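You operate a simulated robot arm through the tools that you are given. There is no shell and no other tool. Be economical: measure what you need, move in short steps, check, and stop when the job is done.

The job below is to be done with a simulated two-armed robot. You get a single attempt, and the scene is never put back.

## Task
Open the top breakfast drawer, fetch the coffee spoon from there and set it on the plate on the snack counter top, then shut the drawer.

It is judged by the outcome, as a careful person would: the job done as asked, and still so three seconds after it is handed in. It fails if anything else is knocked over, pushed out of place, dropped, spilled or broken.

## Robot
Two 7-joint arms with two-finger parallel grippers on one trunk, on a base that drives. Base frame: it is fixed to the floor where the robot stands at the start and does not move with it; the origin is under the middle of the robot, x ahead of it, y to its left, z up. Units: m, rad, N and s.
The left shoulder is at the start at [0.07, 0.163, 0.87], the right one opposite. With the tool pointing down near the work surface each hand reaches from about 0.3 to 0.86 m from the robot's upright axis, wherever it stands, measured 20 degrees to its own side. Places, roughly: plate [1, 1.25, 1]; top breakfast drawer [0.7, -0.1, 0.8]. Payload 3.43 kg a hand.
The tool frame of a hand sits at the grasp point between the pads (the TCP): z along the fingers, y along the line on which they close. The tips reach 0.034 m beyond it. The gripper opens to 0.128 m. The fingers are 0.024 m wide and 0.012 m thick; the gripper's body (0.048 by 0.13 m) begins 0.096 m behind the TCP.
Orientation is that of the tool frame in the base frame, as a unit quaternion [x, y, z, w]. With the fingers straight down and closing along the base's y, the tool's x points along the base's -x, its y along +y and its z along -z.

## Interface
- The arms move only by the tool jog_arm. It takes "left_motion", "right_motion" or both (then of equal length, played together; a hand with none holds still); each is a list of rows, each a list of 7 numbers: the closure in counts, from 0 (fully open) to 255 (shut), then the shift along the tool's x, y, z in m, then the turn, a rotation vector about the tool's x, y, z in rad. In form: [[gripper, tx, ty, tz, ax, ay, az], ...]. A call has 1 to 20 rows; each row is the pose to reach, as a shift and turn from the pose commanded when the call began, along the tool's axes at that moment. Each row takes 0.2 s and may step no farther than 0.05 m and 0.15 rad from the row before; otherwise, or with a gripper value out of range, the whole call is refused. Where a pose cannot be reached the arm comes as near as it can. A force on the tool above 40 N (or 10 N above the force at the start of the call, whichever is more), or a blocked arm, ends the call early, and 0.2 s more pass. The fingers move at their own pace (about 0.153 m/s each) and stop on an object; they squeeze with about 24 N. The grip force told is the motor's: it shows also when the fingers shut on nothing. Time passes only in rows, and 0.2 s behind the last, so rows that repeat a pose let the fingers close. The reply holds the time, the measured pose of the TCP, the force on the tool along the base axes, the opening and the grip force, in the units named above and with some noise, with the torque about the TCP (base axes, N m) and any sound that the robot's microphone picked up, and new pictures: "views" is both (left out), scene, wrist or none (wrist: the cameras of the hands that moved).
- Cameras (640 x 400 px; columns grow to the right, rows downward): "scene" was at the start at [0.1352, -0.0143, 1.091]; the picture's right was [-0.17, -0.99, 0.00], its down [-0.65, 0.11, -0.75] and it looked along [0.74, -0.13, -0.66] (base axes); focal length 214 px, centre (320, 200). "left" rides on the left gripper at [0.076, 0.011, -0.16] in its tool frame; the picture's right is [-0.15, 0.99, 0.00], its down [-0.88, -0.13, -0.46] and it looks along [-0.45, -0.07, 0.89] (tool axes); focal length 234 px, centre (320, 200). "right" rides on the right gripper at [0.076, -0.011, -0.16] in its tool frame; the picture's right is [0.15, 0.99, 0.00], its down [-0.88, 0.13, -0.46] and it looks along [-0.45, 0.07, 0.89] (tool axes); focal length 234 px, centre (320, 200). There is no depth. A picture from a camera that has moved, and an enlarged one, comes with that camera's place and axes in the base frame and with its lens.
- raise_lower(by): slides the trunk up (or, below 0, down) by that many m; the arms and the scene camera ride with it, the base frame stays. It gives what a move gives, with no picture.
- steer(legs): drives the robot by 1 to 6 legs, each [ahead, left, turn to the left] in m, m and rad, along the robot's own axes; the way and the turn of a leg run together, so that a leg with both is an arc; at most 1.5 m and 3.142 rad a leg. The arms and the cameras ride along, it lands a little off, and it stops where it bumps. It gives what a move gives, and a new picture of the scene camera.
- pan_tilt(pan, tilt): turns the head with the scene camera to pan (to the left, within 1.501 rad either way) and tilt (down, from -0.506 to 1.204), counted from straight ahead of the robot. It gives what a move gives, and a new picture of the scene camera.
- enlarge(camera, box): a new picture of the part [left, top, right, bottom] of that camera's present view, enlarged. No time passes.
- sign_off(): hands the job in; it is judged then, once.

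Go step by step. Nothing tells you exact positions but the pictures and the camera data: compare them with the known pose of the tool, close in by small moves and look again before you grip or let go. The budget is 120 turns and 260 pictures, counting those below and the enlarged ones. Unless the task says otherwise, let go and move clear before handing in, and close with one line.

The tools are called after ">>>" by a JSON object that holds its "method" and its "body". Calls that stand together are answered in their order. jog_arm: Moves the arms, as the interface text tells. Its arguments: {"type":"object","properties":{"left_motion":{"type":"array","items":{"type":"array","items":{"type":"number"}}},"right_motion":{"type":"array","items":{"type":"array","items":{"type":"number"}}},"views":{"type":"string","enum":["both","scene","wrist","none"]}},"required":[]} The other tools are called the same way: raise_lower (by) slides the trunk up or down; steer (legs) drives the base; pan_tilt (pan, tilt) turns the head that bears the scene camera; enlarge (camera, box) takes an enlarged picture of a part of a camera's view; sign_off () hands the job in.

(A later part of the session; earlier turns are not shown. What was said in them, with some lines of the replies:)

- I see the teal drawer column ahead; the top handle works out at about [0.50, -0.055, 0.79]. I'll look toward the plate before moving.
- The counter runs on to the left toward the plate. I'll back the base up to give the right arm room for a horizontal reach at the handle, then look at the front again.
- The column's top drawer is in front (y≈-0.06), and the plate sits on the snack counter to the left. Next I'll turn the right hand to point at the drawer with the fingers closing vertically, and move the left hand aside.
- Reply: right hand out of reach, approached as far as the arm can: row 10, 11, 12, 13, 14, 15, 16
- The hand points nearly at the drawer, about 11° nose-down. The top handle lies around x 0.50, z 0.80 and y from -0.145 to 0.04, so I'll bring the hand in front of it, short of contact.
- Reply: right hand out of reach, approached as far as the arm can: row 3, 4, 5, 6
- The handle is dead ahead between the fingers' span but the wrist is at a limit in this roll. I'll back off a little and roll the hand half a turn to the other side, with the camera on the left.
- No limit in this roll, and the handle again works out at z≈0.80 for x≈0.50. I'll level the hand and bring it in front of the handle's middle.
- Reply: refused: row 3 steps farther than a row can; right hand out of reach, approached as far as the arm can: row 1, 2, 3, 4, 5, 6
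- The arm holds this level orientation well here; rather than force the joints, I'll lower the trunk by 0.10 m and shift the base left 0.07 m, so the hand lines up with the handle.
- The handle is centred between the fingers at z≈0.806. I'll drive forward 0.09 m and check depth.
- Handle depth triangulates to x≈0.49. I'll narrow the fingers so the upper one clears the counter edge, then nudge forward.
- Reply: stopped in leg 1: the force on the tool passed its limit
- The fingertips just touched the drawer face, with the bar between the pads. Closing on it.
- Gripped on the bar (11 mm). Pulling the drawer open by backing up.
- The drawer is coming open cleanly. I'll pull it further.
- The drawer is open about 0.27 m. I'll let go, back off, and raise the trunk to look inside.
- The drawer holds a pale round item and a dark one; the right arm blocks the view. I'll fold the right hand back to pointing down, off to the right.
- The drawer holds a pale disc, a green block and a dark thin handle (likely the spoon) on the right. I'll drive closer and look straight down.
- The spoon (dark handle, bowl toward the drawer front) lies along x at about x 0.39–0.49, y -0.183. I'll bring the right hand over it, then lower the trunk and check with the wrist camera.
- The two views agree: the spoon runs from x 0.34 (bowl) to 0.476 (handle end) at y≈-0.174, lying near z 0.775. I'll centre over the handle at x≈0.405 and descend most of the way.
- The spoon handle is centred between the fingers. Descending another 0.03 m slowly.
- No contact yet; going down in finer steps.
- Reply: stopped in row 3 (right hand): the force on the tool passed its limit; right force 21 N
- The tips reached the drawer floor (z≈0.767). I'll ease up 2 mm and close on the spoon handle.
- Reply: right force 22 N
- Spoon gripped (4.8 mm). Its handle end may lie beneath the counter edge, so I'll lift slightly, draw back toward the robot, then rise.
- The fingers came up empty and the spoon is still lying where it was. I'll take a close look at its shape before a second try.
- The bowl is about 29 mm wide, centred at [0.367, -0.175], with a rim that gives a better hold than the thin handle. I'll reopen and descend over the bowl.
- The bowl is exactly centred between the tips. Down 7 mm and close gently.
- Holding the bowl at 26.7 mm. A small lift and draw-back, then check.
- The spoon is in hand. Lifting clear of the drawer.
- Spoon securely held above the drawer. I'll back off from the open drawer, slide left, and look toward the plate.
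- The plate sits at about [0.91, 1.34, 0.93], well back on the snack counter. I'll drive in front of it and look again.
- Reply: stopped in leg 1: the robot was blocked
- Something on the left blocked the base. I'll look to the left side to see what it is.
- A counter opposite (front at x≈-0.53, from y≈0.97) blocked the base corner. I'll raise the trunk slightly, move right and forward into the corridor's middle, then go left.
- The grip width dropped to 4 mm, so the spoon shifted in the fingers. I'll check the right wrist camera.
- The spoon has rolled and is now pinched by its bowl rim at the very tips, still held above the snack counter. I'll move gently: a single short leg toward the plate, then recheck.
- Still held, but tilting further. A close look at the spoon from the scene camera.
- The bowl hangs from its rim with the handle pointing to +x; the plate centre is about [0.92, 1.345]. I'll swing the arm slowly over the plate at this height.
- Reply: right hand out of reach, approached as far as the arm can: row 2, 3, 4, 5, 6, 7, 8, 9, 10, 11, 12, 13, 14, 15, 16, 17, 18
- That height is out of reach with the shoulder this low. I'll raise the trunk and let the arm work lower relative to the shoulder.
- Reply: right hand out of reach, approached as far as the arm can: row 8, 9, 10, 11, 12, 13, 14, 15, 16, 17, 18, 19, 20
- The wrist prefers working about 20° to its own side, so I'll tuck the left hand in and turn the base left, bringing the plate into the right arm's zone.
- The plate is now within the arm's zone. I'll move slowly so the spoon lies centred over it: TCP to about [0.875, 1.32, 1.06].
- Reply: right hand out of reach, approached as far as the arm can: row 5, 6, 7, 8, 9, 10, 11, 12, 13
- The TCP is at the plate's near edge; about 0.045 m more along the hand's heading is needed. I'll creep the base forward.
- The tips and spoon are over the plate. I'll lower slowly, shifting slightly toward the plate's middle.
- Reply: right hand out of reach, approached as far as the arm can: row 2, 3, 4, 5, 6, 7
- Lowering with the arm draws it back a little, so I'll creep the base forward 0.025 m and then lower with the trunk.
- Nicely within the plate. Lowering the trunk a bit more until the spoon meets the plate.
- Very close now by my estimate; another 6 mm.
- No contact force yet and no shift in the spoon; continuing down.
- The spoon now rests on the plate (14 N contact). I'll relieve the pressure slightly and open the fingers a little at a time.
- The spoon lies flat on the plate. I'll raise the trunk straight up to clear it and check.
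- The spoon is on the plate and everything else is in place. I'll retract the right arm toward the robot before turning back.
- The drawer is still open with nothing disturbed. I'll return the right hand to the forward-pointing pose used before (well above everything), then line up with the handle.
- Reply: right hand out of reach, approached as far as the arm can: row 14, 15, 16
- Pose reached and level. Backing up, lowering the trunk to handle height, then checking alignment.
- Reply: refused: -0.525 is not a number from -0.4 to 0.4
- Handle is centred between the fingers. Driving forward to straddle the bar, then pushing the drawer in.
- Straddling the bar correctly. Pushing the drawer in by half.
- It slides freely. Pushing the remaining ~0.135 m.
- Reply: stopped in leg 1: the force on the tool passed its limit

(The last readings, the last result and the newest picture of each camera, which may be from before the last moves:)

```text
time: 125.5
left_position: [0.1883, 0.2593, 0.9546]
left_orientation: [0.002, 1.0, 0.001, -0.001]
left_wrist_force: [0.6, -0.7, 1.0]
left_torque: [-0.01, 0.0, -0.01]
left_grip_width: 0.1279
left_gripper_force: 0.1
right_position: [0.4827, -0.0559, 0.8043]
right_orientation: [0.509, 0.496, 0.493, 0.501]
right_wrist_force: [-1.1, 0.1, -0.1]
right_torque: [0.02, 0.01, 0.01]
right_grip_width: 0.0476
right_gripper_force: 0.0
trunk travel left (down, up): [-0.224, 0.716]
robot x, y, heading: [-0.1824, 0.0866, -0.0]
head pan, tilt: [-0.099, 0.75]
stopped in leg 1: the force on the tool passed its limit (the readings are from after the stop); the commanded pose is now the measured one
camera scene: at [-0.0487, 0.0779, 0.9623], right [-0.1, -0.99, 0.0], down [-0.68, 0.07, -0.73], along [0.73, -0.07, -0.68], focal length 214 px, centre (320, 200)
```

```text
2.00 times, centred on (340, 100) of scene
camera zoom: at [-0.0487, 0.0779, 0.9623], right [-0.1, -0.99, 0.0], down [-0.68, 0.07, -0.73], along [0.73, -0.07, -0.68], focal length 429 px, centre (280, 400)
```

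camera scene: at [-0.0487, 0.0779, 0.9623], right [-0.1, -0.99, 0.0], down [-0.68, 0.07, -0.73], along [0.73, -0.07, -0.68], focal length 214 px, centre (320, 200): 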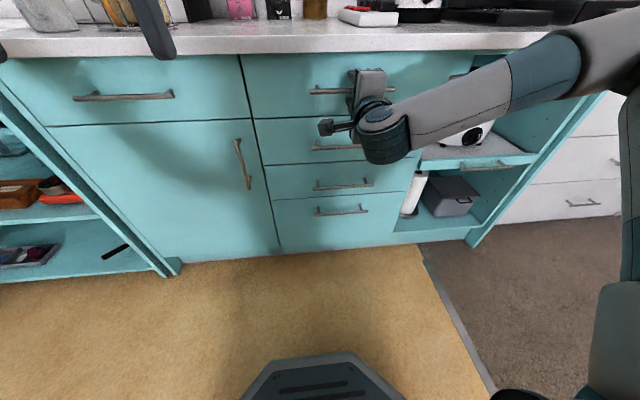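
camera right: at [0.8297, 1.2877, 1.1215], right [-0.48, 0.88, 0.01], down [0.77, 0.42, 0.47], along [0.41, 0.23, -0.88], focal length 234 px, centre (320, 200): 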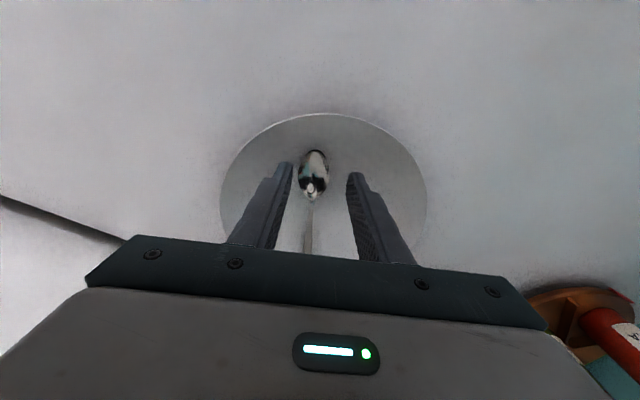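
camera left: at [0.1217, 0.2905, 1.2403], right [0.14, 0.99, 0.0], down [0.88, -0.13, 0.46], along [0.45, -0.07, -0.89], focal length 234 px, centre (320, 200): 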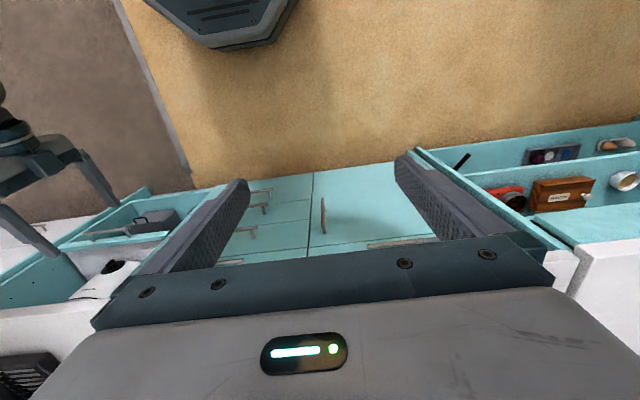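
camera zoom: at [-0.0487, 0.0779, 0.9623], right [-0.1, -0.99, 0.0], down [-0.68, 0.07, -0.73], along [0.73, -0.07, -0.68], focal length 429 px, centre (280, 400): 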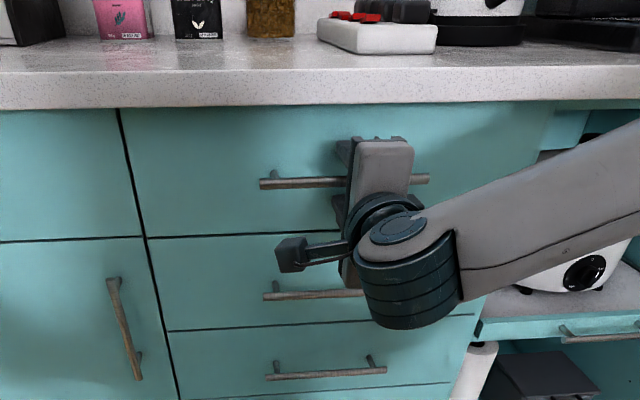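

The drawer is flush with its neighbours. I'll back away from the handle and take a final look.

>>> {"method": "steer", "body": {"legs": [[-0.25, 0, 0]]}}

>>> {"method": "raise_lower", "body": {"by": 0.25}}

>>> {"method": "pan_tilt", "body": {"pan": 0.35, "tilt": 0.5}}

>>> {"method": "enlarge", "body": {"camera": "scene", "box": [60, 40, 300, 190]}}

```text
time: 127.3
left_position: [-0.0635, 0.2607, 0.955]
left_orientation: [0.0, 1.0, 0.0, -0.001]
left_wrist_force: [-0.2, -0.2, -0.4]
left_torque: [0.01, -0.01, -0.03]
left_grip_width: 0.1279
left_gripper_force: 0.0
right_position: [0.2306, -0.0538, 0.8052]
right_orientation: [0.509, 0.496, 0.494, 0.501]
right_wrist_force: [0.8, 1.5, 0.3]
right_torque: [-0.01, -0.01, -0.03]
right_grip_width: 0.0475
right_gripper_force: 0.0
trunk travel left (down, up): [-0.224, 0.716]
robot x, y, heading: [-0.4339, 0.0867, 0.003]
head pan, tilt: [-0.099, 0.75]
camera scene: at [-0.2998, 0.0785, 0.9624], right [-0.1, -0.99, 0.0], down [-0.68, 0.07, -0.73], along [0.73, -0.07, -0.68], focal length 214 px, centre (320, 200)
```

scene: 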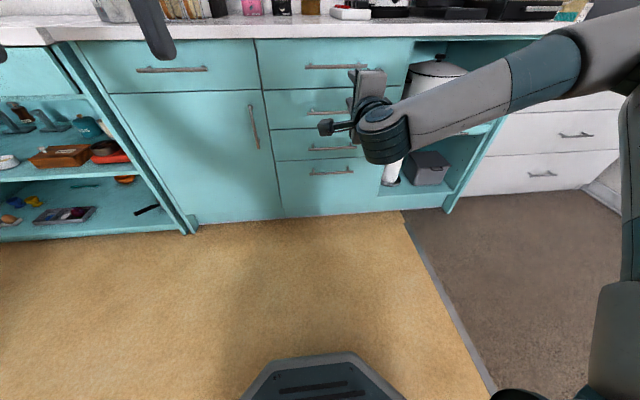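

```text
time: 129.9
left_position: [-0.0634, 0.261, 1.2038]
left_orientation: [0.0, 1.0, -0.001, -0.001]
left_wrist_force: [-0.3, 0.3, 0.5]
left_torque: [0.0, -0.06, 0.0]
left_grip_width: 0.1277
left_gripper_force: 0.0
right_position: [0.2336, -0.0547, 1.0545]
right_orientation: [0.508, 0.497, 0.494, 0.5]
right_wrist_force: [0.7, 0.0, -0.1]
right_torque: [0.02, -0.01, 0.0]
right_grip_width: 0.0475
right_gripper_force: 0.0
trunk travel left (down, up): [-0.474, 0.466]
robot x, y, heading: [-0.4338, 0.0895, 0.003]
head pan, tilt: [-0.099, 0.75]
```

```text
time: 130.8
left_position: [-0.0618, 0.2613, 1.2044]
left_orientation: [0.0, 1.0, -0.001, -0.001]
left_wrist_force: [0.0, -0.5, -0.2]
left_torque: [0.02, -0.01, -0.02]
left_grip_width: 0.1282
left_gripper_force: 0.1
right_position: [0.2333, -0.0541, 1.0549]
right_orientation: [0.509, 0.496, 0.494, 0.501]
right_wrist_force: [-0.3, 0.6, -0.1]
right_torque: [-0.01, -0.01, -0.01]
right_grip_width: 0.0476
right_gripper_force: 0.0
trunk travel left (down, up): [-0.474, 0.466]
robot x, y, heading: [-0.435, 0.0915, -0.002]
head pan, tilt: [0.351, 0.499]
camera scene: at [-0.2961, 0.1179, 1.2342], right [0.34, -0.94, 0.0], down [-0.45, -0.16, -0.88], along [0.82, 0.3, -0.48], focal length 214 px, centre (320, 200)
```

scene: 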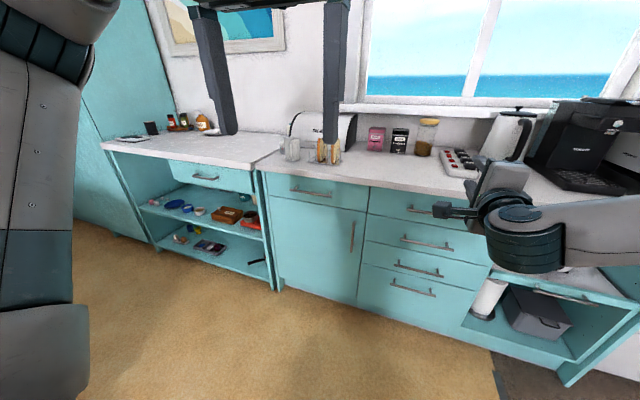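

```text
2.67 times, centred on (180, 115) of scene
camera zoom: at [-0.2961, 0.1179, 1.2342], right [0.34, -0.94, 0.0], down [-0.45, -0.16, -0.88], along [0.82, 0.3, -0.48], focal length 572 px, centre (693, 427)
```

zoom: 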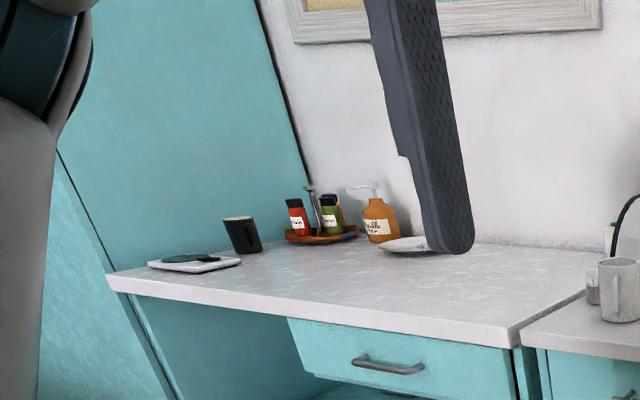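

The drawer is shut, the spoon was left lying on the plate, both hands are clear, and the surroundings look undisturbed. Handing in.

>>> {"method": "sign_off", "body": {}}

```text
The job is handed in.
```

The coffee spoon is on the plate on the snack counter and the top breakfast drawer is shut. In the pictures I took before handing in, nothing else was moved or knocked over. I had last seen the spoon itself, lying flat on the plate, just after letting go of it; in the final picture a gripper finger partly hid the plate. The robot's base bumped the counter opposite once on the way over, and nothing there looked disturbed.
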